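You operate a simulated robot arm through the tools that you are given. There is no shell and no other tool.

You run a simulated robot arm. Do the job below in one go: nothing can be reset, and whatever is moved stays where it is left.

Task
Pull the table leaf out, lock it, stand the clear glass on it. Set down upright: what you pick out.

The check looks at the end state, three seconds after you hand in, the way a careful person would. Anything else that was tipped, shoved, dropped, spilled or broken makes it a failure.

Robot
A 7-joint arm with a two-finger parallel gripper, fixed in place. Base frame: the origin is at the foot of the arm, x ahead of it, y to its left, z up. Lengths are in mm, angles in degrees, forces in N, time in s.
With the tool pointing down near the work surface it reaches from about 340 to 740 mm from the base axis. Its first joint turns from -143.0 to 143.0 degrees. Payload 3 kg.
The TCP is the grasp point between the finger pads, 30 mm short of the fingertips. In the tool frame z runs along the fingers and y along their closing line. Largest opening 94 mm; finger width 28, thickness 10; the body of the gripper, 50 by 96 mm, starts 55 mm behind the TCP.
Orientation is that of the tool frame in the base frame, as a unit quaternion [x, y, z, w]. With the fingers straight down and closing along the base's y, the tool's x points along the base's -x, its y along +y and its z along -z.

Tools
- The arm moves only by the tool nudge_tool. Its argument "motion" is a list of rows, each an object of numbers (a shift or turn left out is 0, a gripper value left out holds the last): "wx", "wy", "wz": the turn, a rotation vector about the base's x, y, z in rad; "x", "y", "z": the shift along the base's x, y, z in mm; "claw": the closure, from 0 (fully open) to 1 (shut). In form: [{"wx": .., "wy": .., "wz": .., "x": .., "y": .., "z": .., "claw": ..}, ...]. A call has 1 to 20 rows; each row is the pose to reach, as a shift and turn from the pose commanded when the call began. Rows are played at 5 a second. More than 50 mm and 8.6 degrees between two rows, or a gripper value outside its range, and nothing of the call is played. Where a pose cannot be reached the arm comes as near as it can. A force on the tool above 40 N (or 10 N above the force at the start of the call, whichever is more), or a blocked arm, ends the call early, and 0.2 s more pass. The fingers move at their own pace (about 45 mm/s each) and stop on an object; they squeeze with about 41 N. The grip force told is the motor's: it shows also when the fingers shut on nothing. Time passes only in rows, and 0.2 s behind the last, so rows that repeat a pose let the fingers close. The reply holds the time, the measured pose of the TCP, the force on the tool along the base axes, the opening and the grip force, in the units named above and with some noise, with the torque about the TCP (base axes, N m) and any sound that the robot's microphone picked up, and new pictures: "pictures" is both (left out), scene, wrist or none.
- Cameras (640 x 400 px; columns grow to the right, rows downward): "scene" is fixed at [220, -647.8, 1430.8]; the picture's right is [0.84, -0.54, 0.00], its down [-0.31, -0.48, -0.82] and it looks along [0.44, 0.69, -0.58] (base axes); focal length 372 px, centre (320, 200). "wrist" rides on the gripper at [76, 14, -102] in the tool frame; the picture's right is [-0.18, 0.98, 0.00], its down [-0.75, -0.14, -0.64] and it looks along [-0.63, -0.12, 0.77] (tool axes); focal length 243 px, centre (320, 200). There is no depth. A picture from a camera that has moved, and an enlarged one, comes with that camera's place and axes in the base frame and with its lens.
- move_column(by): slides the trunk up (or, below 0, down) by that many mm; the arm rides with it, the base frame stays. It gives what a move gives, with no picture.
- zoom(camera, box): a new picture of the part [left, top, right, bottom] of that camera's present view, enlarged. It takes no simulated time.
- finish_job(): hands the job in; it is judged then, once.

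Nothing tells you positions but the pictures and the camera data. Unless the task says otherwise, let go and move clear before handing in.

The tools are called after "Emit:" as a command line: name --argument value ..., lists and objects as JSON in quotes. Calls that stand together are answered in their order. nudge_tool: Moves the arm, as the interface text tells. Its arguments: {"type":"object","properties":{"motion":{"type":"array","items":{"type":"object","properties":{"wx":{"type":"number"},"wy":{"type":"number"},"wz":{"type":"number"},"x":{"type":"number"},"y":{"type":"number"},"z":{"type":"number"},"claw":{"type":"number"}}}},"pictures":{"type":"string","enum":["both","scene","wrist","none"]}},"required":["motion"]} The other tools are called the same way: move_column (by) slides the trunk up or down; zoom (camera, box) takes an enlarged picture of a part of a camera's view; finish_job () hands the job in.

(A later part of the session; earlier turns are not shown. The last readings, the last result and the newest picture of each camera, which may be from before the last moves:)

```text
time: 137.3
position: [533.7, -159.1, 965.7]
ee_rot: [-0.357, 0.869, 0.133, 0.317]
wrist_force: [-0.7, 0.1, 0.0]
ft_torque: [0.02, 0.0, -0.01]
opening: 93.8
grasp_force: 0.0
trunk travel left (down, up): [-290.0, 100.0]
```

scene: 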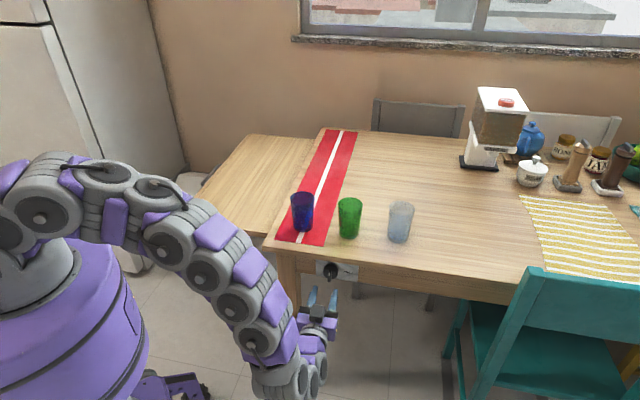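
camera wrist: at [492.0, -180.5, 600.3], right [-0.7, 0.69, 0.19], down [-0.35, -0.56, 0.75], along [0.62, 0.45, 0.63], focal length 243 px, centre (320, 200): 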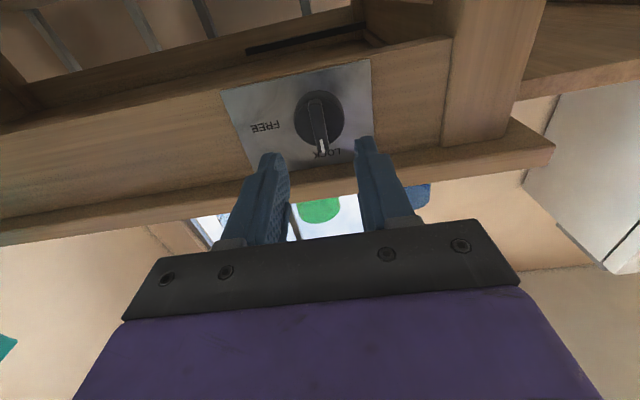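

I'm well above everything. I'll move outward and turn to face the clear glass.

Emit:
nudge_tool --motion '[{"wz": -0.1, "x": 30, "y": -3}, {"wz": -0.2, "x": 60, "y": -6}, {"wz": -0.3, "x": 90, "y": -9}, {"wz": -0.4, "x": 120, "y": -12}, {"wz": -0.436, "x": 135, "y": -12}, {"wz": -0.436, "x": 135, "y": -12}]'

Emit:
zoom --camera "wrist" --box '[160, 0, 480, 200]'

```text
time: 138.7
position: [667.8, -169.8, 965.3]
ee_rot: [-0.161, 0.925, 0.061, 0.339]
wrist_force: [-0.7, -0.1, -0.4]
ft_torque: [-0.01, -0.03, -0.01]
opening: 94.1
grasp_force: 0.0
trunk travel left (down, up): [-290.0, 100.0]
camera wrist: at [547.2, -198.9, 995.6], right [-0.2, 0.97, 0.12], down [0.2, -0.08, 0.98], along [0.96, 0.22, -0.18], focal length 243 px, centre (320, 200)
```

scene: 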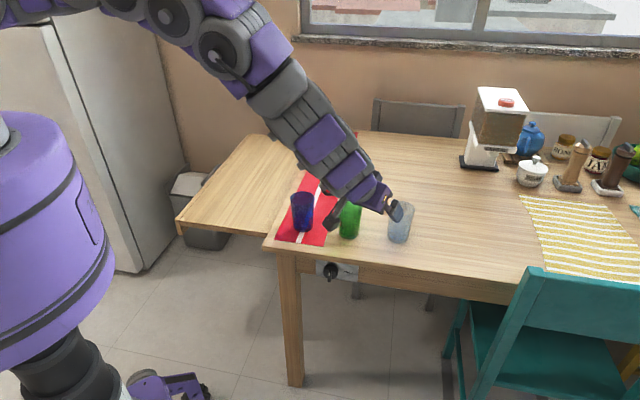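
wrist: 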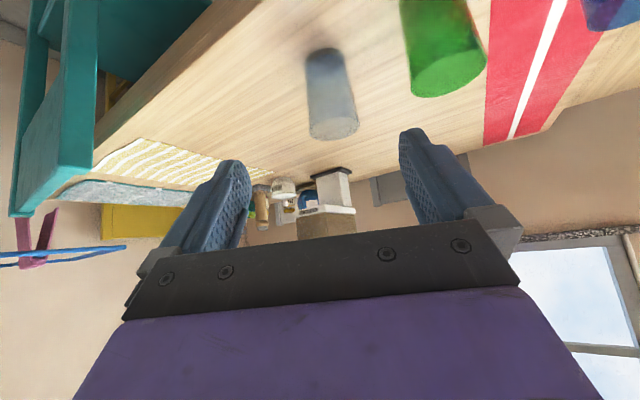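

```text
2.00 times, centred on (320, 100) of wrist
camera zoom: at [547.2, -198.9, 995.6], right [-0.2, 0.97, 0.12], down [0.2, -0.08, 0.98], along [0.96, 0.22, -0.18], focal length 485 px, centre (320, 400)
```

zoom: 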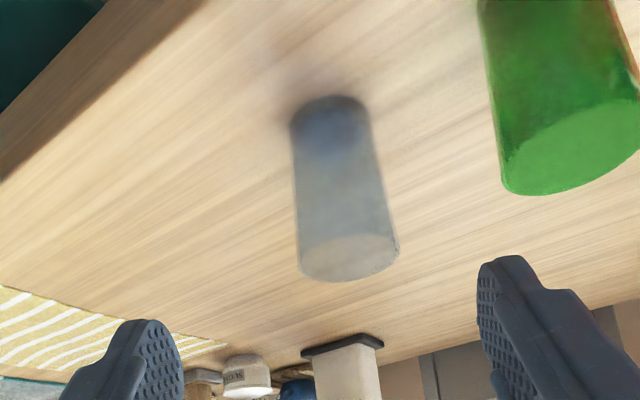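

The clear glass is visible ahead, near (825, −108). I'll increase the tilt to about 50° and move to a pre-grasp point just short of it.

Emit:
nudge_tool --motion '[{"wx": 0.015, "wy": -0.041, "x": 20, "y": 9, "z": -15}, {"wx": 0.03, "wy": -0.082, "x": 40, "y": 18, "z": -33}, {"wx": 0.045, "wy": -0.123, "x": 60, "y": 27, "z": -52}, {"wx": 0.06, "wy": -0.164, "x": 72, "y": 33, "z": -68}, {"wx": 0.06, "wy": -0.164, "x": 72, "y": 33, "z": -68}, {"wx": 0.06, "wy": -0.164, "x": 72, "y": 33, "z": -68}]'

Emit:
zoom --camera "wrist" --box '[160, 20, 480, 220]'

Emit:
zoom --camera "scene" --box '[310, 160, 454, 250]'

```text
time: 140.1
position: [740.3, -137.8, 898.3]
ee_rot: [-0.157, 0.892, 0.077, 0.418]
wrist_force: [-0.5, 0.1, -0.5]
ft_torque: [0.01, -0.02, 0.05]
opening: 93.9
grasp_force: 0.0
trunk travel left (down, up): [-290.0, 100.0]
camera wrist: at [616.4, -167.9, 905.8], right [-0.22, 0.96, 0.15], down [0.04, -0.14, 0.99], along [0.97, 0.23, 0.0], focal length 243 px, centre (320, 200)
```

scene: 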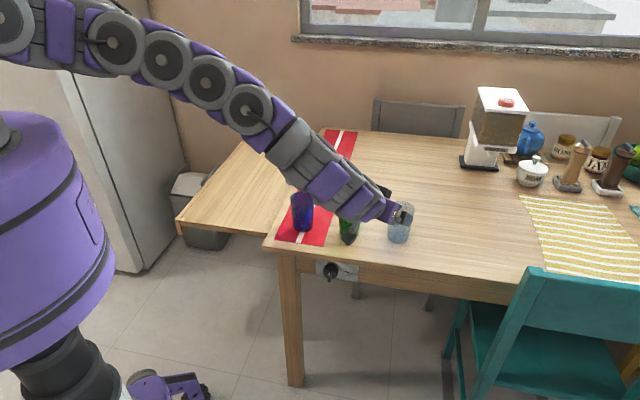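
wrist: 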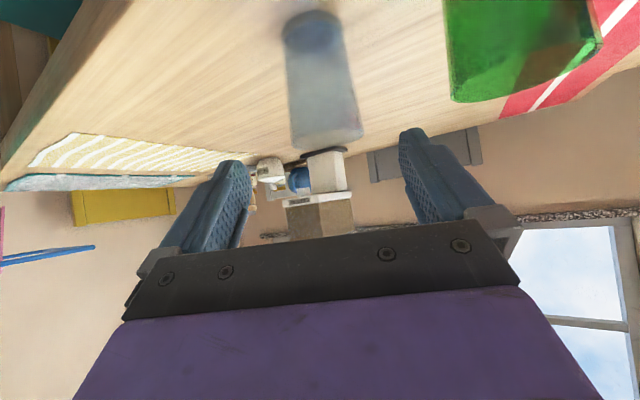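

```text
2.00 times, centred on (320, 120) of wrist
camera zoom: at [616.4, -167.9, 905.8], right [-0.22, 0.96, 0.15], down [0.04, -0.14, 0.99], along [0.97, 0.23, 0.0], focal length 485 px, centre (320, 360)
```

zoom: 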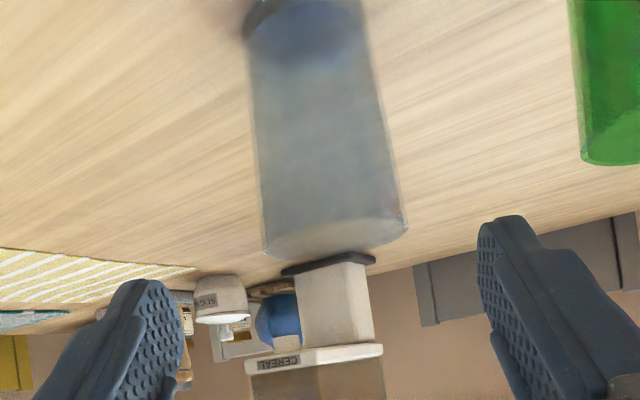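

```text
4.44 times, centred on (382, 205) of scene
camera zoom: at [220.0, -647.8, 1430.8], right [0.84, -0.54, 0.0], down [-0.31, -0.48, -0.82], along [0.44, 0.69, -0.58], focal length 1655 px, centre (44, 178)
```

zoom: 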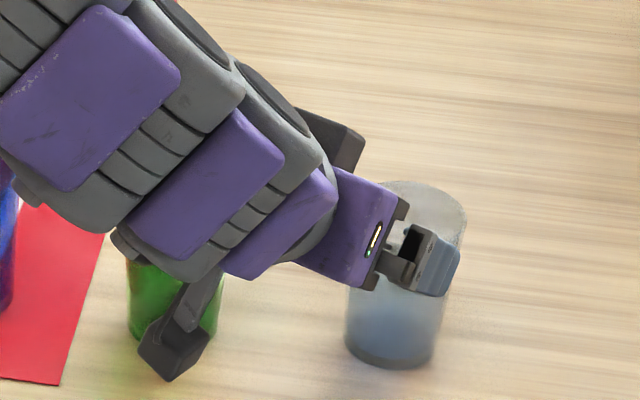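

The clear glass axis is near (825, −104), and it stands about 100 mm tall. I'll advance 60% along the finger axis and recheck the centring.

Emit:
nudge_tool --motion '[{"x": 12, "y": 5, "z": -11}, {"x": 24, "y": 10, "z": -22}, {"x": 36, "y": 15, "z": -34}, {"x": 45, "y": 18, "z": -45}, {"x": 45, "y": 18, "z": -45}]'

Emit:
zoom --camera "wrist" --box '[160, 20, 480, 220]'

Emit:
zoom --camera "scene" --box '[330, 170, 442, 240]'

```text
time: 141.3
position: [787.5, -120.2, 853.4]
ee_rot: [-0.156, 0.892, 0.076, 0.418]
wrist_force: [0.1, 0.6, -0.3]
ft_torque: [-0.01, 0.0, -0.03]
opening: 94.1
grasp_force: 0.1
trunk travel left (down, up): [-290.0, 100.0]
camera wrist: at [662.4, -149.9, 860.4], right [-0.22, 0.96, 0.15], down [0.04, -0.14, 0.99], along [0.97, 0.23, 0.0], focal length 243 px, centre (320, 200)
```

scene: 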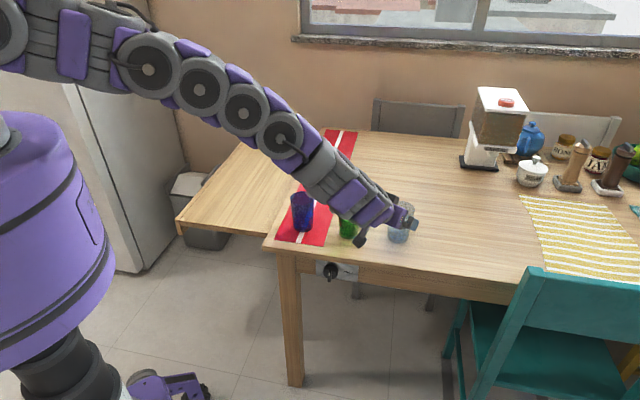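
wrist: 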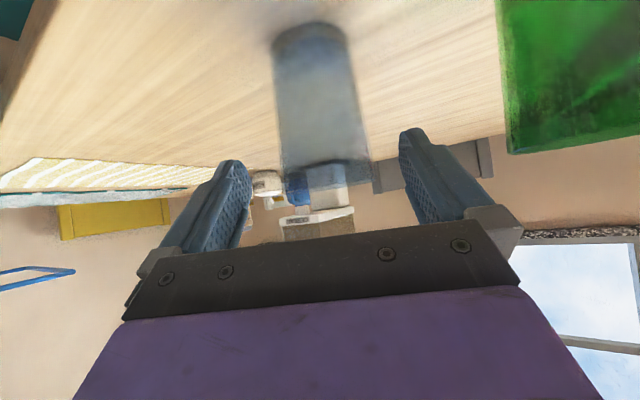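

```text
2.00 times, centred on (320, 120) of wrist
camera zoom: at [662.4, -149.9, 860.4], right [-0.22, 0.96, 0.15], down [0.04, -0.14, 0.99], along [0.97, 0.23, 0.0], focal length 485 px, centre (320, 360)
```

zoom: 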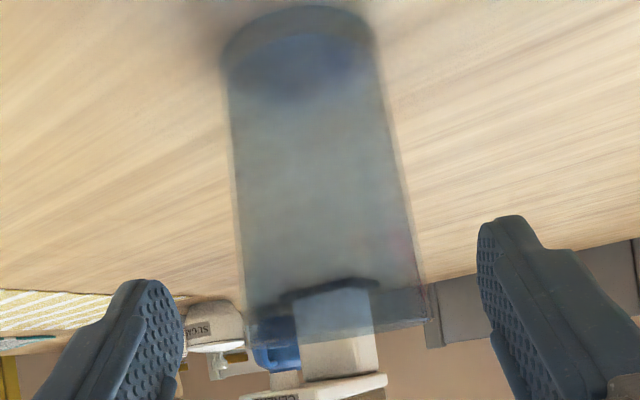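

```text
5.71 times, centred on (386, 205) of scene
camera zoom: at [220.0, -647.8, 1430.8], right [0.84, -0.54, 0.0], down [-0.31, -0.48, -0.82], along [0.44, 0.69, -0.58], focal length 2128 px, centre (-57, 171)
```

zoom: 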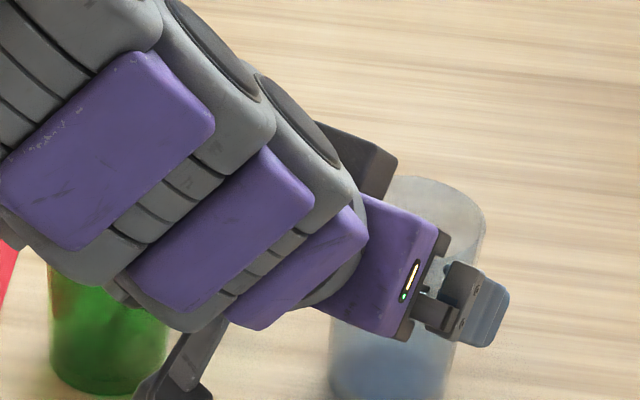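

The glass is between the fingers and centred to within about 3 mm (axis near (826, −103), rim near z≈848). I'll complete the approach and close.

Emit:
nudge_tool --motion '[{"x": 8, "y": 4, "z": -9}, {"x": 16, "y": 8, "z": -18}, {"x": 25, "y": 12, "z": -27}, {"x": 33, "y": 15, "z": -35}, {"x": 33, "y": 15, "z": -35}]'

Emit:
zoom --camera "wrist" --box '[160, 20, 480, 220]'

```text
time: 142.5
position: [795.2, -114.7, 846.2]
ee_rot: [-0.156, 0.892, 0.076, 0.418]
wrist_force: [-0.5, 0.4, -0.4]
ft_torque: [0.01, 0.0, -0.03]
opening: 94.1
grasp_force: 0.0
out of reach, approached as far as the arm can: row 1, 2, 3, 4, 5
trunk travel left (down, up): [-290.0, 100.0]
camera wrist: at [671.3, -146.0, 854.7], right [-0.22, 0.96, 0.15], down [0.04, -0.14, 0.99], along [0.97, 0.23, 0.0], focal length 243 px, centre (320, 200)
```

scene: 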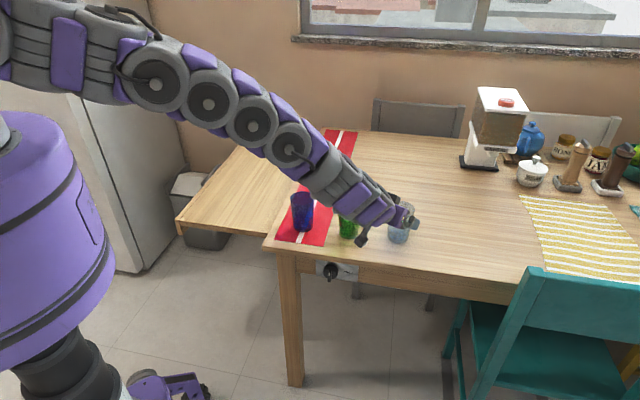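
wrist: 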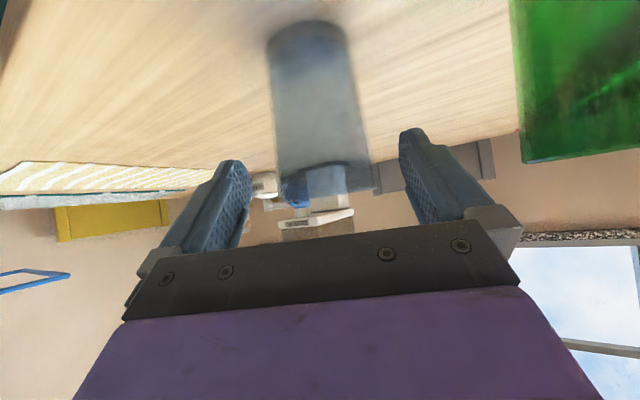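

```text
2.00 times, centred on (320, 120) of wrist
camera zoom: at [671.3, -146.0, 854.7], right [-0.22, 0.96, 0.15], down [0.04, -0.14, 0.99], along [0.97, 0.23, 0.0], focal length 485 px, centre (320, 360)
```

zoom: 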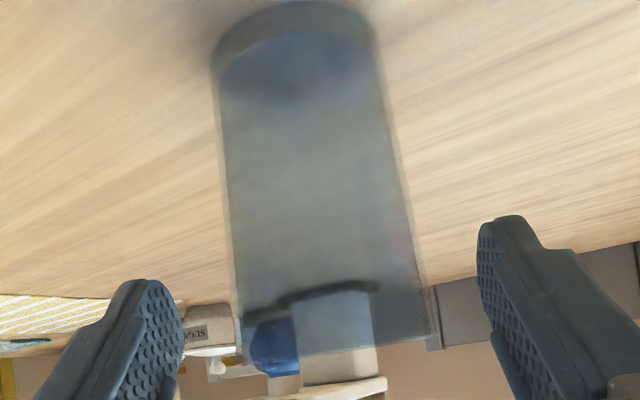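

The arm is at full stretch with the trunk this high. I'll back off, lower the trunk, and re-approach with more reach.

Emit:
nudge_tool --motion '[{"x": -12, "y": -4, "z": 12}, {"x": -24, "y": -9, "z": 24}, {"x": -36, "y": -13, "z": 38}, {"x": -48, "y": -18, "z": 54}, {"x": -60, "y": -22, "z": 75}, {"x": -68, "y": -25, "z": 100}, {"x": -72, "y": -27, "z": 120}, {"x": -72, "y": -27, "z": 120}]' --pictures "none"

Emit:
move_column --by -110

```text
time: 144.3
position: [723.7, -142.9, 967.2]
ee_rot: [-0.156, 0.892, 0.077, 0.418]
wrist_force: [0.5, 0.1, -0.5]
ft_torque: [0.01, 0.01, 0.02]
opening: 94.1
grasp_force: 0.0
trunk travel left (down, up): [-290.0, 100.0]
```

```text
time: 145.7
position: [722.0, -143.9, 857.7]
ee_rot: [-0.156, 0.892, 0.077, 0.418]
wrist_force: [0.1, 0.3, -0.5]
ft_torque: [-0.03, 0.0, 0.0]
opening: 94.1
grasp_force: 0.2
trunk travel left (down, up): [-180.0, 210.0]
```

Emit:
nudge_tool --motion '[{"x": 20, "y": 9, "z": 8}, {"x": 40, "y": 17.5, "z": 12}, {"x": 52, "y": 22, "z": 1}, {"x": 64, "y": 26.5, "z": -9}, {"x": 72, "y": 29.5, "z": -16}, {"x": 72, "y": 29.5, "z": -16}]'

Emit:
zoom --camera "wrist" --box '[160, 20, 480, 220]'

```text
time: 147.1
position: [794.6, -112.6, 841.8]
ee_rot: [-0.155, 0.892, 0.075, 0.418]
wrist_force: [0.7, -0.1, 0.0]
ft_torque: [0.03, -0.02, -0.02]
opening: 94.2
grasp_force: 0.2
trunk travel left (down, up): [-180.0, 210.0]
camera wrist: at [670.6, -143.0, 850.2], right [-0.22, 0.96, 0.15], down [0.04, -0.14, 0.99], along [0.97, 0.23, -0.01], focal length 243 px, centre (320, 200)
```

scene: 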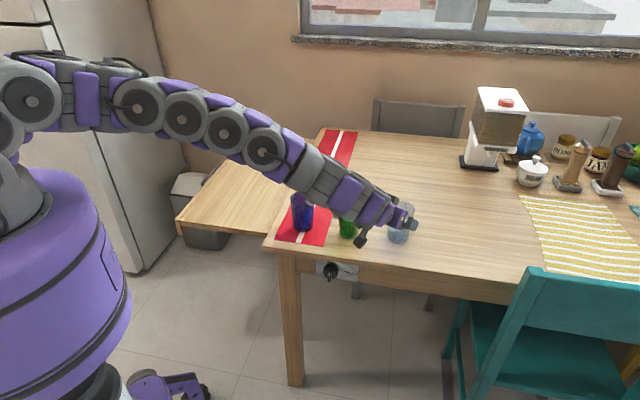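
wrist: 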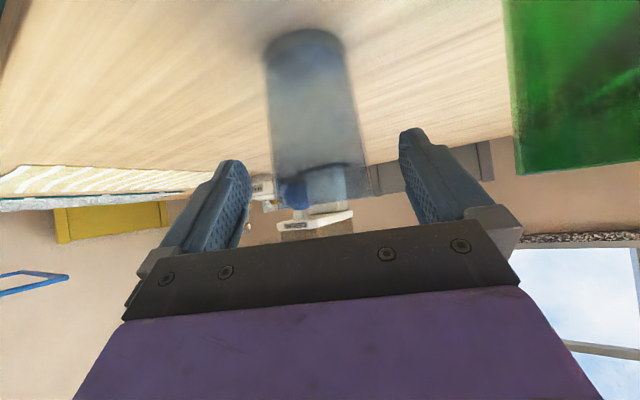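

```text
2.00 times, centred on (320, 120) of wrist
camera zoom: at [670.6, -143.0, 850.2], right [-0.22, 0.96, 0.15], down [0.04, -0.14, 0.99], along [0.97, 0.23, -0.01], focal length 485 px, centre (320, 360)
```

zoom: 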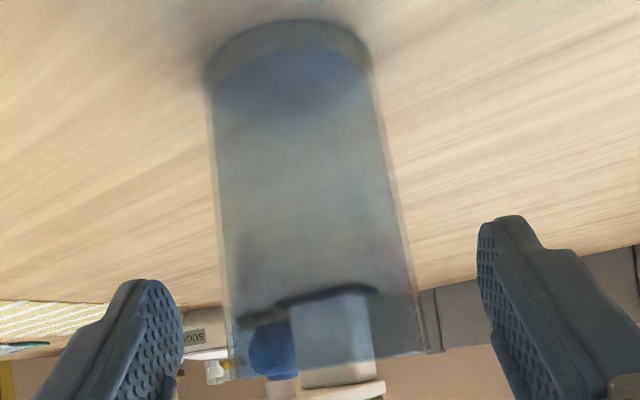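

Reach is fine now and the glass is centred within 2 mm. I'll finish the approach and close on it.

Emit:
nudge_tool --motion '[{"x": 7, "y": 2, "z": -6}, {"x": 14, "y": 4, "z": -12}, {"x": 20, "y": 6, "z": -18}, {"x": 26, "y": 8, "z": -24}, {"x": 26, "y": 8, "z": -24}]'

Emit:
zoom --camera "wrist" --box '[160, 20, 480, 220]'

Emit:
zoom --camera "scene" --box '[340, 180, 436, 250]'

```text
time: 148.3
position: [822.2, -105.6, 817.6]
ee_rot: [-0.156, 0.892, 0.076, 0.418]
wrist_force: [-0.4, 0.1, 0.4]
ft_torque: [0.04, 0.03, -0.01]
opening: 93.9
grasp_force: 0.0
trunk travel left (down, up): [-180.0, 210.0]
camera wrist: at [697.2, -135.6, 825.3], right [-0.22, 0.96, 0.15], down [0.04, -0.14, 0.99], along [0.97, 0.23, 0.0], focal length 243 px, centre (320, 200)
```

scene: 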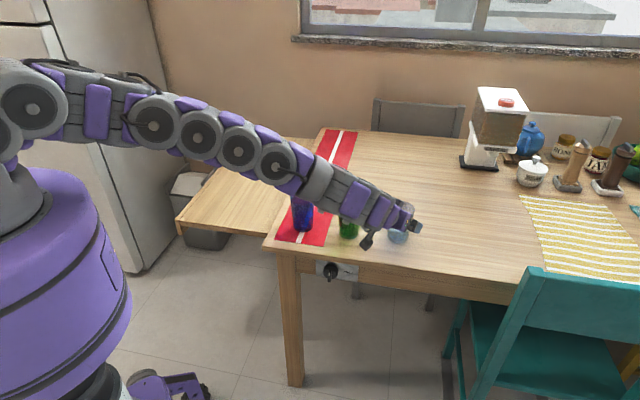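
wrist: 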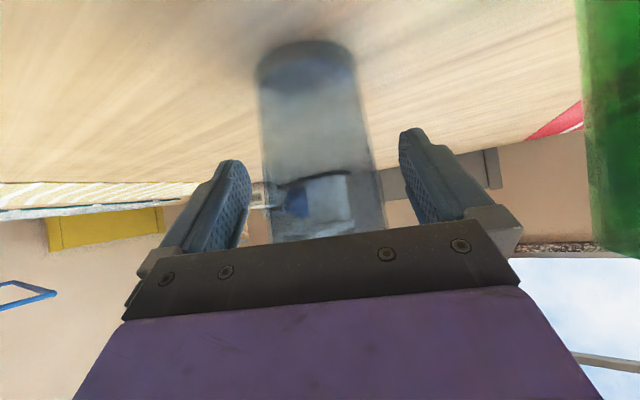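

```text
2.00 times, centred on (320, 120) of wrist
camera zoom: at [697.2, -135.6, 825.3], right [-0.22, 0.96, 0.15], down [0.04, -0.14, 0.99], along [0.97, 0.23, 0.0], focal length 485 px, centre (320, 360)
```

zoom: 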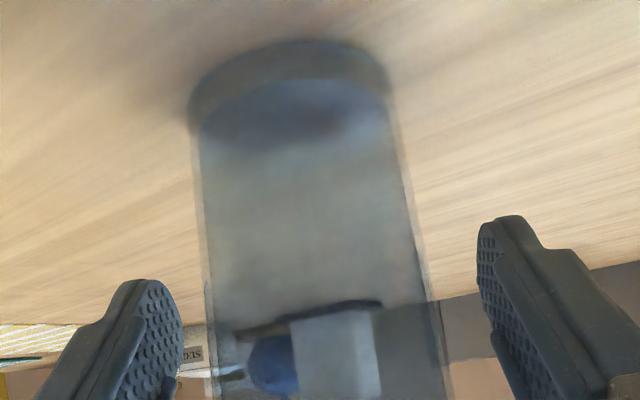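

```text
5.71 times, centred on (388, 215) of scene
camera zoom: at [220.0, -647.8, 1430.8], right [0.84, -0.54, 0.0], down [-0.31, -0.48, -0.82], along [0.44, 0.69, -0.58], focal length 2128 px, centre (-69, 114)
```

zoom: 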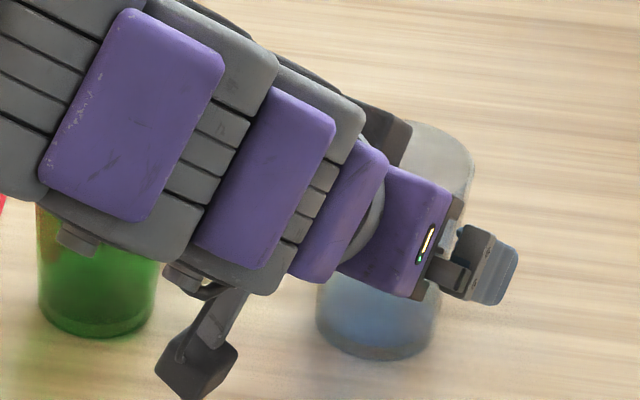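

The glass is centred between the pads with clearance all round. Closing now.

Emit:
nudge_tool --motion '[{"claw": 1}, {"claw": 1}, {"claw": 1}, {"claw": 1}, {"claw": 1}]' --pictures "wrist"

```text
time: 149.5
position: [821.1, -105.9, 816.2]
ee_rot: [-0.156, 0.891, 0.076, 0.419]
wrist_force: [-0.2, -0.2, 0.5]
ft_torque: [-0.03, 0.0, 0.0]
opening: 68.5
grasp_force: 40.4
trunk travel left (down, up): [-180.0, 210.0]
camera wrist: at [697.0, -135.8, 825.2], right [-0.22, 0.96, 0.15], down [0.04, -0.14, 0.99], along [0.97, 0.23, -0.01], focal length 243 px, centre (320, 200)
```

wrist: 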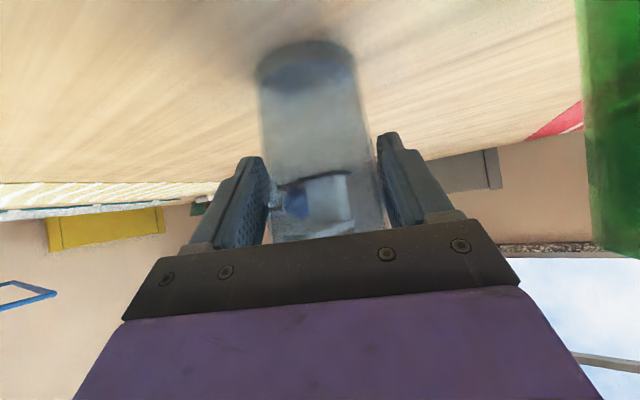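

Gripped at 68.5 mm with balanced forces. I'll test-lift by 10 mm.

Emit:
nudge_tool --motion '[{"z": 2}, {"z": 4}, {"z": 6}, {"z": 8}, {"z": 10}, {"z": 10}]' --pictures "wrist"

```text
time: 150.9
position: [821.8, -104.9, 826.0]
ee_rot: [-0.156, 0.892, 0.076, 0.418]
wrist_force: [0.5, -0.1, -2.3]
ft_torque: [-0.01, 0.04, 0.01]
opening: 68.5
grasp_force: 40.8
trunk travel left (down, up): [-180.0, 210.0]
camera wrist: at [696.9, -135.5, 835.1], right [-0.22, 0.96, 0.15], down [0.04, -0.14, 0.99], along [0.97, 0.23, -0.01], focal length 243 px, centre (320, 200)
```

wrist: 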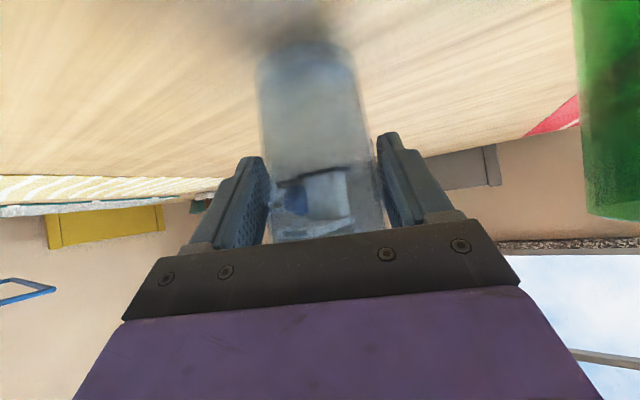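

The clear glass is securely held (about 2.3 N). I'll raise it straight up with the trunk so its base clears the other glasses.

Emit:
move_column --by 150

Emit:
nudge_tool --motion '[{"wz": 0.02, "x": -10, "y": 15}, {"wz": 0.05, "x": -22, "y": 45}, {"wz": 0.08, "x": -34, "y": 80}, {"wz": 0.12, "x": -46, "y": 115}, {"wz": 0.16, "x": -58, "y": 150}, {"wz": 0.2, "x": -70, "y": 185}, {"wz": 0.2, "x": -70, "y": 185}]'

```text
time: 152.7
position: [820.9, -106.2, 976.6]
ee_rot: [-0.156, 0.892, 0.076, 0.418]
wrist_force: [0.0, 0.4, -2.5]
ft_torque: [0.02, 0.0, -0.02]
opening: 68.6
grasp_force: 40.8
trunk travel left (down, up): [-330.0, 60.0]
```

```text
time: 154.3
position: [752.8, 80.2, 976.6]
ee_rot: [-0.243, 0.872, 0.116, 0.409]
wrist_force: [0.1, -0.1, -2.2]
ft_torque: [0.0, 0.01, 0.02]
opening: 68.3
grasp_force: 41.2
trunk travel left (down, up): [-330.0, 60.0]
camera wrist: at [636.9, 26.0, 984.9], right [-0.41, 0.9, 0.15], down [0.07, -0.13, 0.99], along [0.91, 0.42, -0.01], focal length 243 px, centre (320, 200)
```

scene: 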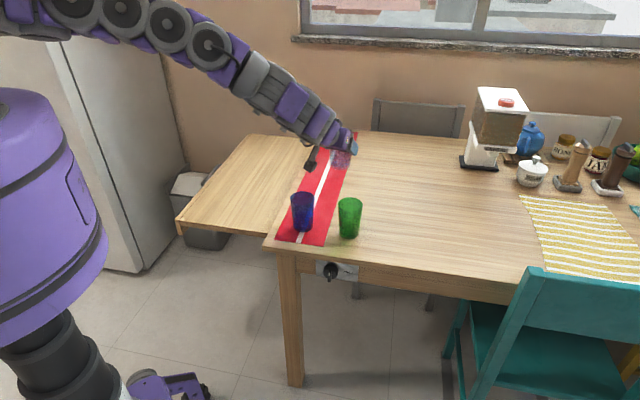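
wrist: 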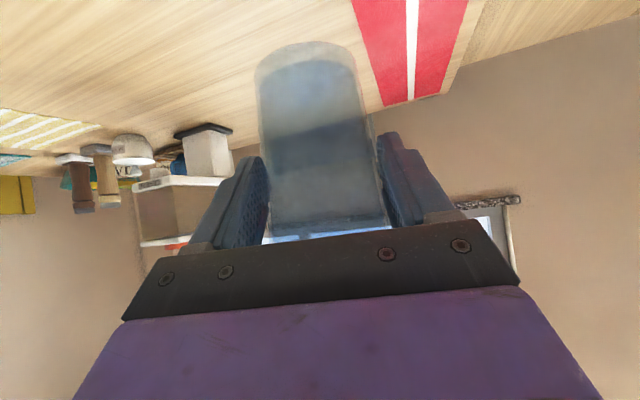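

Still held upright. I'll continue the carry across to above the leaf.

Emit:
nudge_tool --motion '[{"wz": 0.03, "x": -15, "y": 38}, {"wz": 0.06, "x": -31, "y": 77}, {"wz": 0.09, "x": -48, "y": 116}, {"wz": 0.12, "x": -66, "y": 155}, {"wz": 0.15, "x": -84, "y": 194}, {"wz": 0.18, "x": -102, "y": 233}, {"wz": 0.18, "x": -102, "y": 233}]' --pictures "scene"

```text
time: 155.9
position: [649.1, 313.3, 975.9]
ee_rot: [-0.322, 0.846, 0.153, 0.395]
wrist_force: [0.0, 0.0, -2.6]
ft_torque: [0.03, 0.01, 0.01]
opening: 68.4
grasp_force: 41.1
trunk travel left (down, up): [-330.0, 60.0]
```

scene: 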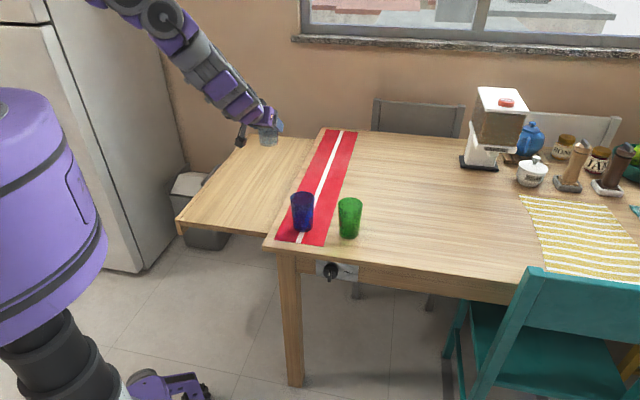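

Emit:
nudge_tool --motion '[{"x": -10, "y": 22}, {"x": -20, "y": 44}, {"x": -30, "y": 66}, {"x": -38, "y": 82}, {"x": -38, "y": 82}]'

Emit:
zoom --camera "scene" --box '[180, 90, 340, 250]'

```text
time: 157.1
position: [611.8, 395.2, 976.8]
ee_rot: [-0.321, 0.846, 0.153, 0.396]
wrist_force: [1.2, -1.0, -2.8]
ft_torque: [0.01, 0.0, 0.0]
opening: 68.6
grasp_force: 41.0
trunk travel left (down, up): [-330.0, 60.0]
camera wrist: at [507.2, 321.3, 984.9], right [-0.57, 0.81, 0.15], down [0.09, -0.12, 0.99], along [0.82, 0.57, -0.01], focal length 243 px, centre (320, 200)
```

scene: 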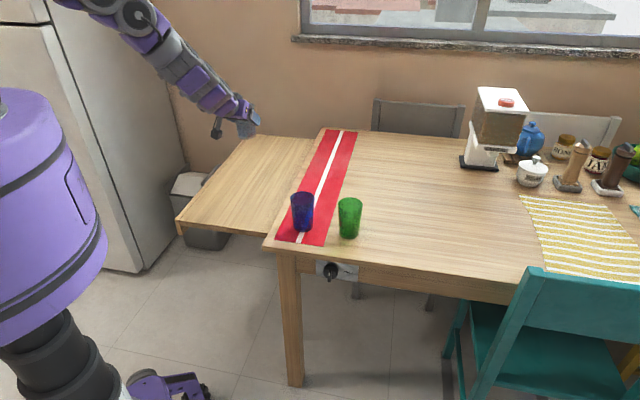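
wrist: 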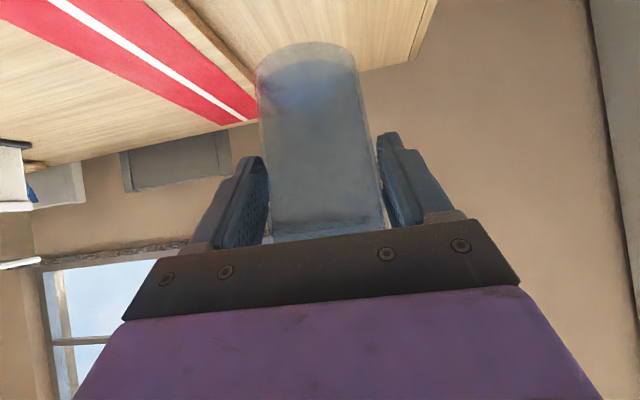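

```text
2.50 times, centred on (260, 170) of scene
camera zoom: at [220.0, -647.8, 1430.8], right [0.84, -0.54, 0.0], down [-0.31, -0.48, -0.82], along [0.44, 0.69, -0.58], focal length 931 px, centre (470, 275)
```

zoom: 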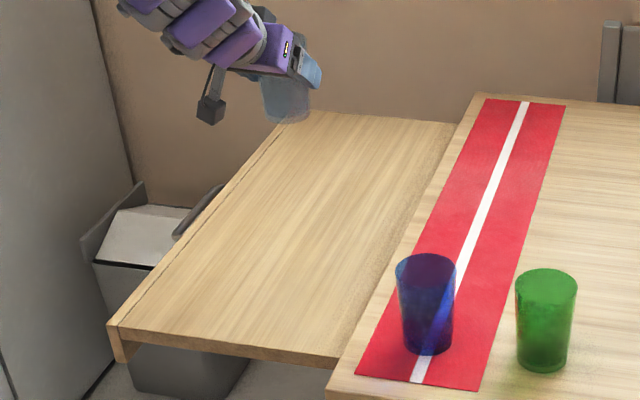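

The glass hangs above the middle of the leaf. I'll lower most of the way with the trunk and check before setting down.

Emit:
move_column --by -160

Emit:
nudge_tool --motion '[{"z": -4}, {"z": -4}]'

Emit:
zoom --camera "scene" --box '[180, 130, 340, 250]'

Emit:
zoom --camera "wrist" --box '[160, 0, 480, 200]'

```text
time: 158.9
position: [610.4, 394.8, 817.2]
ee_rot: [-0.322, 0.846, 0.154, 0.396]
wrist_force: [-0.5, 0.6, -2.0]
ft_torque: [-0.03, -0.01, 0.03]
opening: 68.4
grasp_force: 41.2
trunk travel left (down, up): [-170.0, 220.0]
```

```text
time: 159.5
position: [610.3, 395.8, 812.9]
ee_rot: [-0.321, 0.846, 0.153, 0.396]
wrist_force: [0.5, 0.0, -2.2]
ft_torque: [0.0, 0.0, 0.0]
opening: 68.5
grasp_force: 41.2
trunk travel left (down, up): [-170.0, 220.0]
camera wrist: at [506.7, 321.6, 820.9], right [-0.57, 0.81, 0.15], down [0.09, -0.12, 0.99], along [0.82, 0.57, -0.01], focal length 243 px, centre (320, 200)
```

scene: 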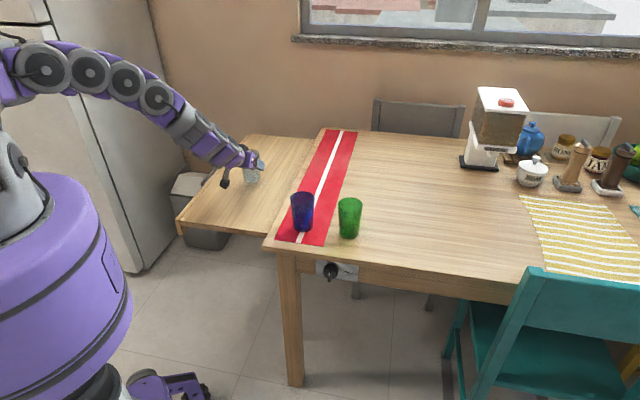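
wrist: 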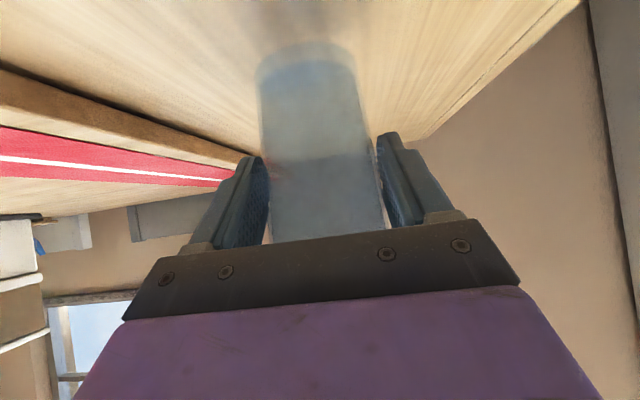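

```text
3.33 times, centred on (260, 190) of scene
camera zoom: at [220.0, -647.8, 1430.8], right [0.84, -0.54, 0.0], down [-0.31, -0.48, -0.82], along [0.44, 0.69, -0.58], focal length 1242 px, centre (520, 233)
```

zoom: 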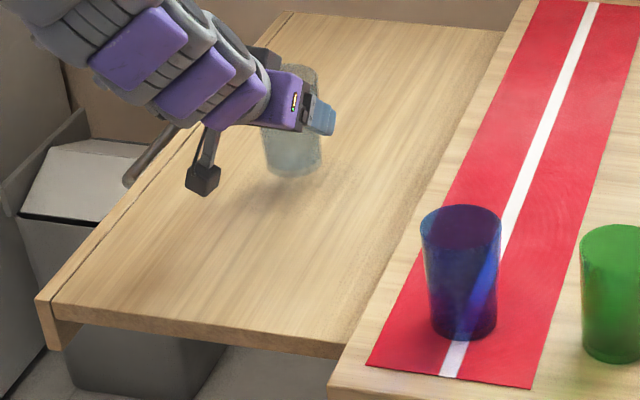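

```text
2.00 times, centred on (320, 100) of wrist
camera zoom: at [506.7, 321.6, 820.9], right [-0.57, 0.81, 0.15], down [0.09, -0.12, 0.99], along [0.82, 0.57, -0.01], focal length 485 px, centre (320, 400)
```

zoom: 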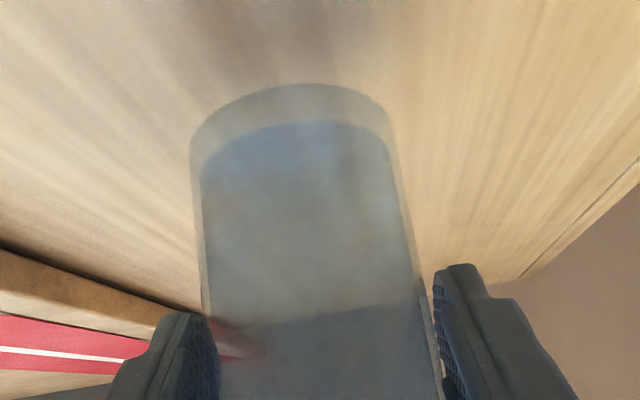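

The glass is upright about 20 mm above the leaf. I'll lower gradually until I feel contact.

Emit:
nudge_tool --motion '[{"z": -4}, {"z": -8}, {"z": -12}, {"z": -15}, {"z": -15}]' --pictures "none"

Emit:
nudge_tool --motion '[{"z": -1.5}, {"z": -3}, {"z": -3}]' --pictures "none"

```text
time: 160.7
position: [622.5, 376.4, 796.1]
ee_rot: [-0.309, 0.852, 0.145, 0.398]
wrist_force: [-1.0, 0.1, -2.3]
ft_torque: [0.0, -0.02, 0.02]
opening: 68.6
grasp_force: 40.3
trunk travel left (down, up): [-170.0, 220.0]
```

```text
time: 161.7
position: [630.0, 360.0, 794.3]
ee_rot: [-0.299, 0.855, 0.141, 0.399]
wrist_force: [-0.5, 0.0, -2.0]
ft_torque: [-0.04, 0.02, 0.01]
opening: 68.3
grasp_force: 41.1
trunk travel left (down, up): [-170.0, 220.0]
stopped in row 3: the arm was blocked; the commanded pose is now the measured one
```

The arm drifted sideways about 3° and reported being blocked, though there's no force at the tool. I'll look before doing anything else.

Emit:
zoom --camera "scene" --box '[0, 0, 340, 260]'

Emit:
zoom --camera "scene" --box '[180, 130, 340, 250]'

Emit:
zoom --camera "wrist" --box '[0, 0, 640, 400]'

```text
1.54 times, centred on (170, 130) of scene
camera zoom: at [220.0, -647.8, 1430.8], right [0.84, -0.54, 0.0], down [-0.31, -0.48, -0.82], along [0.44, 0.69, -0.58], focal length 573 px, centre (551, 308)
```

zoom: 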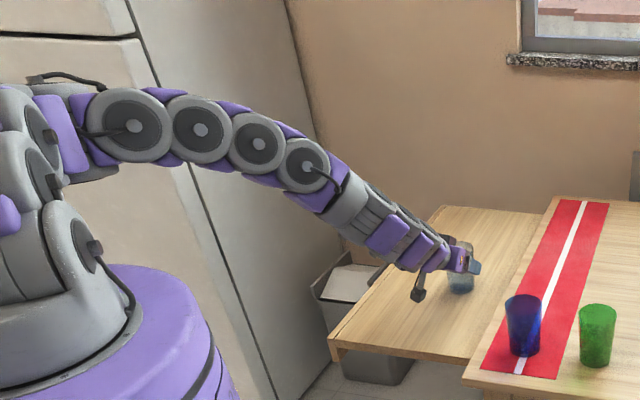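

```text
3.33 times, centred on (260, 190) of scene
camera zoom: at [220.0, -647.8, 1430.8], right [0.84, -0.54, 0.0], down [-0.31, -0.48, -0.82], along [0.44, 0.69, -0.58], focal length 1242 px, centre (520, 233)
```

zoom: 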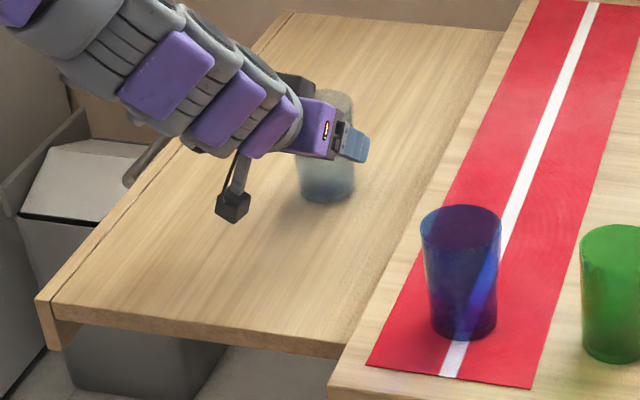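

```text
1.00 times, centred on (320, 200) of wrist (not enlarged: the box is as wide or as high as the picture)
camera zoom: at [521.6, 291.7, 802.7], right [-0.52, 0.84, 0.14], down [0.08, -0.12, 0.99], along [0.85, 0.53, -0.01], focal length 243 px, centre (320, 200)
```

zoom: 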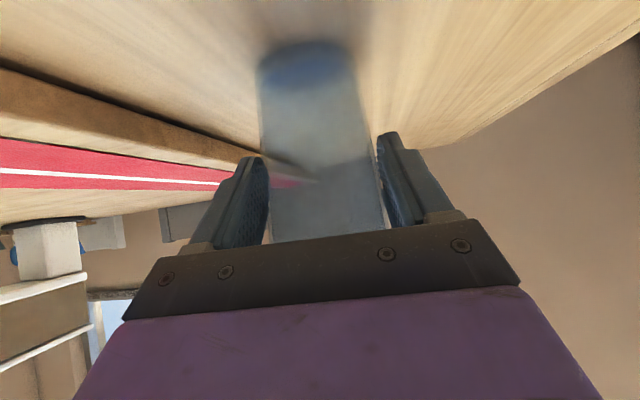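

Nothing is touching; the arm simply reached a joint limit and settled over another good spot on the leaf (about 110 mm from the table edge), with the glass still upright about 4 mm above it. I'll lower with the trunk only, which keeps the joints fixed.

Emit:
move_column --by -2

```text
time: 162.2
position: [629.1, 359.9, 792.6]
ee_rot: [-0.299, 0.855, 0.142, 0.4]
wrist_force: [0.3, 0.5, -2.2]
ft_torque: [0.0, 0.0, 0.01]
opening: 68.4
grasp_force: 40.5
trunk travel left (down, up): [-168.0, 222.0]
```

Emit:
move_column --by -2

```text
time: 162.8
position: [630.0, 361.2, 789.9]
ee_rot: [-0.299, 0.854, 0.142, 0.401]
wrist_force: [-0.2, 0.2, -3.0]
ft_torque: [0.0, 0.04, 0.01]
opening: 68.2
grasp_force: 41.7
trunk travel left (down, up): [-166.0, 224.0]
```

Emit:
move_column --by -2

Emit:
zoom --camera "wrist" --box '[200, 0, 440, 150]'

Emit:
zoom --camera "scene" --box '[215, 140, 295, 200]'

```text
time: 163.3
position: [628.4, 362.5, 790.6]
ee_rot: [-0.3, 0.854, 0.143, 0.401]
wrist_force: [3.4, -3.3, 10.6]
ft_torque: [-0.39, -0.11, 0.09]
opening: 68.2
grasp_force: 41.4
trunk travel left (down, up): [-164.0, 226.0]
```

```text
2.67 times, centred on (320, 75) of wrist
camera zoom: at [521.3, 293.4, 798.8], right [-0.52, 0.84, 0.15], down [0.08, -0.12, 0.99], along [0.85, 0.53, 0.0], focal length 647 px, centre (320, 533)
```

zoom: 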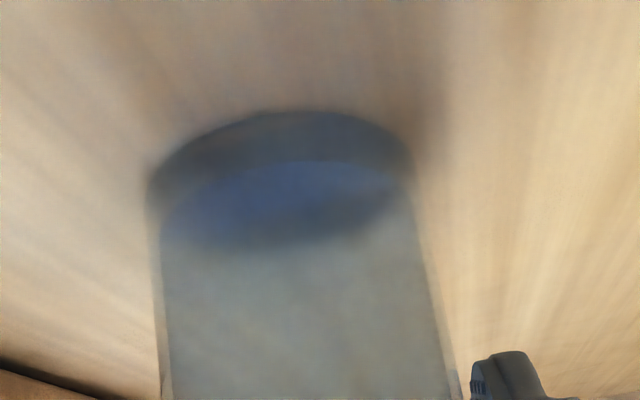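

```text
6.67 times, centred on (255, 170) of scene
camera zoom: at [220.0, -647.8, 1430.8], right [0.84, -0.54, 0.0], down [-0.31, -0.48, -0.82], along [0.44, 0.69, -0.58], focal length 2483 px, centre (753, 400)
```

zoom: 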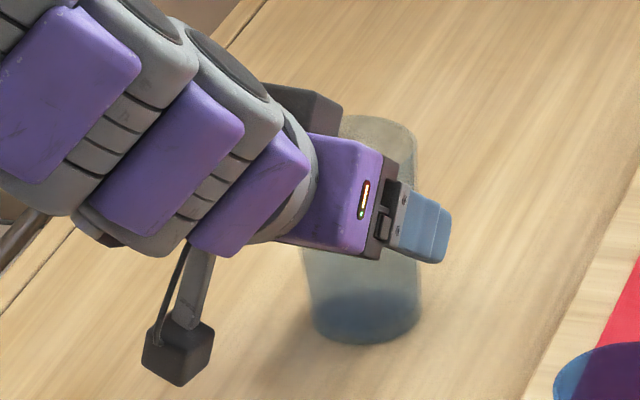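

Contact at 790 (about 13 N): the glass is resting on the leaf. I'll ease off 1 mm, then open the fingers.

Emit:
move_column --by 1

```text
time: 163.8
position: [628.7, 364.2, 791.5]
ee_rot: [-0.301, 0.854, 0.142, 0.4]
wrist_force: [3.0, -2.9, 7.9]
ft_torque: [-0.11, -0.15, -0.03]
opening: 68.7
grasp_force: 40.6
trunk travel left (down, up): [-165.0, 225.0]
```

Emit:
nudge_tool --motion '[{"claw": 0.2}, {"claw": 0.1}, {"claw": 0}, {"claw": 0}]'

Emit:
zoom --camera "scene" --box '[215, 140, 295, 200]'

Emit:
zoom --camera "wrist" --box '[160, 0, 480, 200]'

```text
time: 164.8
position: [629.1, 362.5, 790.0]
ee_rot: [-0.299, 0.854, 0.143, 0.401]
wrist_force: [-0.4, 0.3, 0.9]
ft_torque: [-0.01, 0.01, 0.03]
opening: 94.0
grasp_force: 0.0
trunk travel left (down, up): [-165.0, 225.0]
camera wrist: at [521.5, 292.9, 798.5], right [-0.52, 0.84, 0.14], down [0.08, -0.12, 0.99], along [0.85, 0.53, -0.01], focal length 243 px, centre (320, 200)
```

scene: 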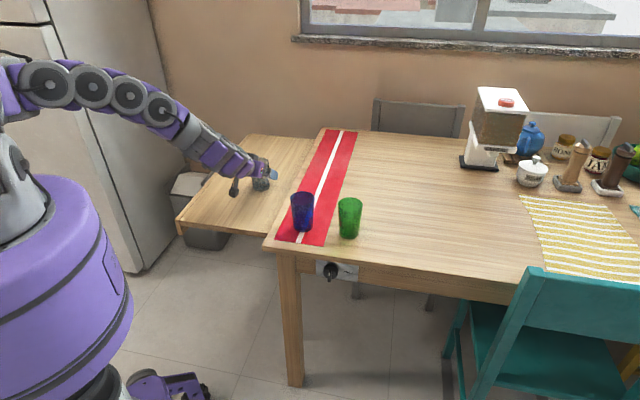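
wrist: 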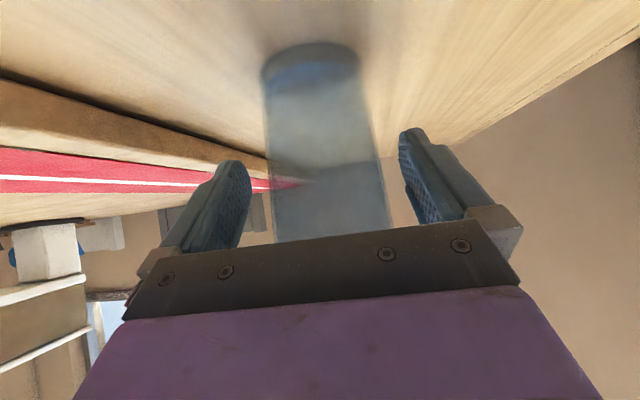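

```text
6.67 times, centred on (255, 170) of scene
camera zoom: at [220.0, -647.8, 1430.8], right [0.84, -0.54, 0.0], down [-0.31, -0.48, -0.82], along [0.44, 0.69, -0.58], focal length 2483 px, centre (753, 400)
```

zoom: 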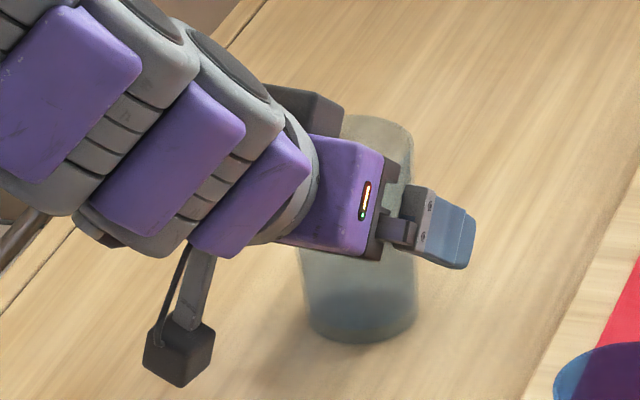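

```text
2.00 times, centred on (320, 100) of wrist
camera zoom: at [521.5, 292.9, 798.5], right [-0.52, 0.84, 0.14], down [0.08, -0.12, 0.99], along [0.85, 0.53, -0.01], focal length 485 px, centre (320, 400)
```

zoom: 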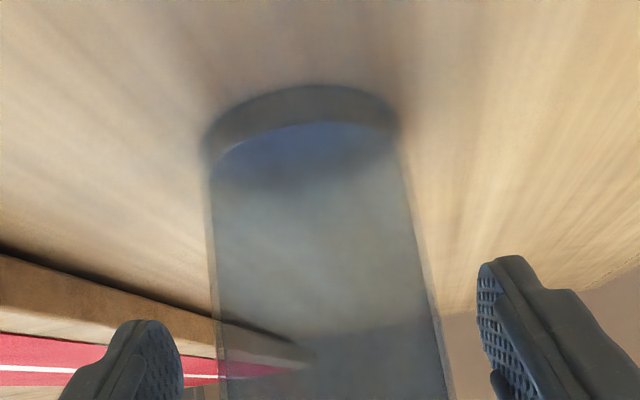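

The clear glass stands on its own on the leaf. I'll exit straight up with the trunk, in two steps.

Emit:
move_column --by 40

Emit:
zoom --camera "scene" --box '[215, 140, 295, 200]'

Emit:
zoom --camera "wrist" --box '[160, 0, 480, 200]'

```text
time: 165.6
position: [629.6, 362.2, 830.1]
ee_rot: [-0.299, 0.854, 0.142, 0.401]
wrist_force: [0.1, 0.0, -0.6]
ft_torque: [0.01, -0.01, 0.01]
opening: 93.9
grasp_force: 0.0
trunk travel left (down, up): [-205.0, 185.0]
```

```text
6.67 times, centred on (255, 170) of scene
camera zoom: at [220.0, -647.8, 1430.8], right [0.84, -0.54, 0.0], down [-0.31, -0.48, -0.82], along [0.44, 0.69, -0.58], focal length 2483 px, centre (753, 400)
```

zoom: 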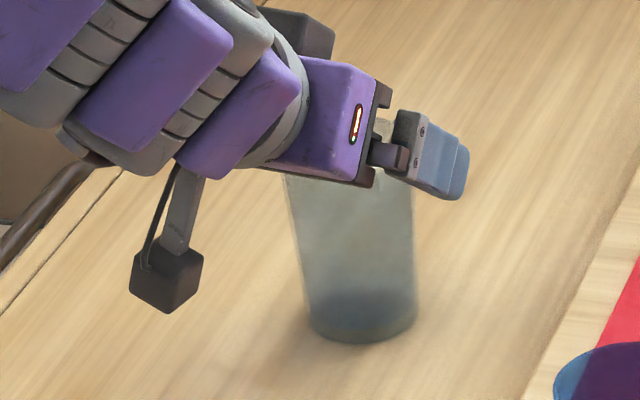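

```text
2.00 times, centred on (320, 100) of wrist
camera zoom: at [521.4, 293.7, 838.4], right [-0.52, 0.84, 0.15], down [0.08, -0.12, 0.99], along [0.85, 0.53, -0.01], focal length 485 px, centre (320, 400)
```

zoom: 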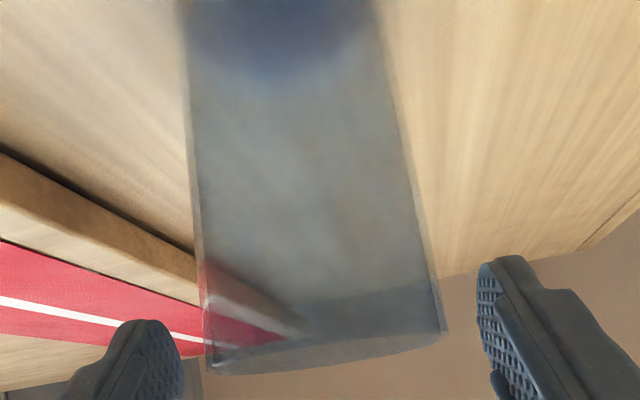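

The glass stays upright and undisturbed with good clearance. Continuing straight up.

Emit:
move_column --by 120

Emit:
zoom --camera "scene" --box '[170, 110, 370, 260]'

Emit:
zoom --camera "wrist" --box '[0, 0, 640, 400]'

```text
time: 167.1
position: [629.2, 360.8, 950.0]
ee_rot: [-0.299, 0.854, 0.142, 0.4]
wrist_force: [-0.2, -0.5, -0.5]
ft_torque: [0.0, -0.03, 0.01]
opening: 94.2
grasp_force: 0.0
trunk travel left (down, up): [-325.0, 65.0]
```

```text
2.67 times, centred on (270, 185) of scene
camera zoom: at [220.0, -647.8, 1430.8], right [0.84, -0.54, 0.0], down [-0.31, -0.48, -0.82], along [0.44, 0.69, -0.58], focal length 993 px, centre (453, 240)
```

zoom: 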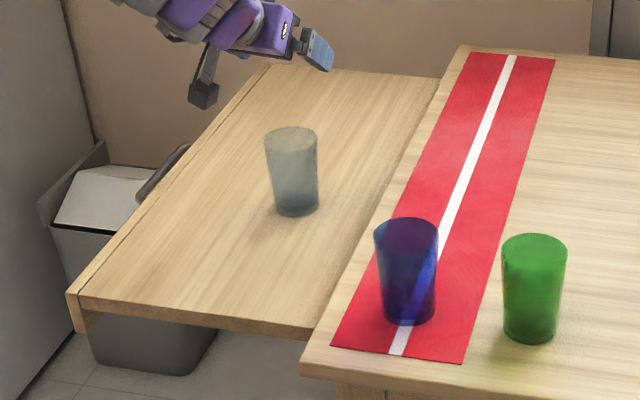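

```text
1.00 times, centred on (320, 200) of wrist (not enlarged: the box is as wide or as high as the picture)
camera zoom: at [521.7, 293.2, 958.2], right [-0.52, 0.84, 0.14], down [0.08, -0.12, 0.99], along [0.85, 0.53, -0.01], focal length 243 px, centre (320, 200)
```

zoom: 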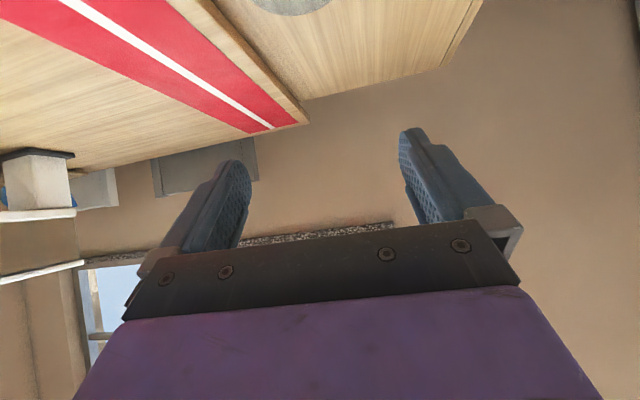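

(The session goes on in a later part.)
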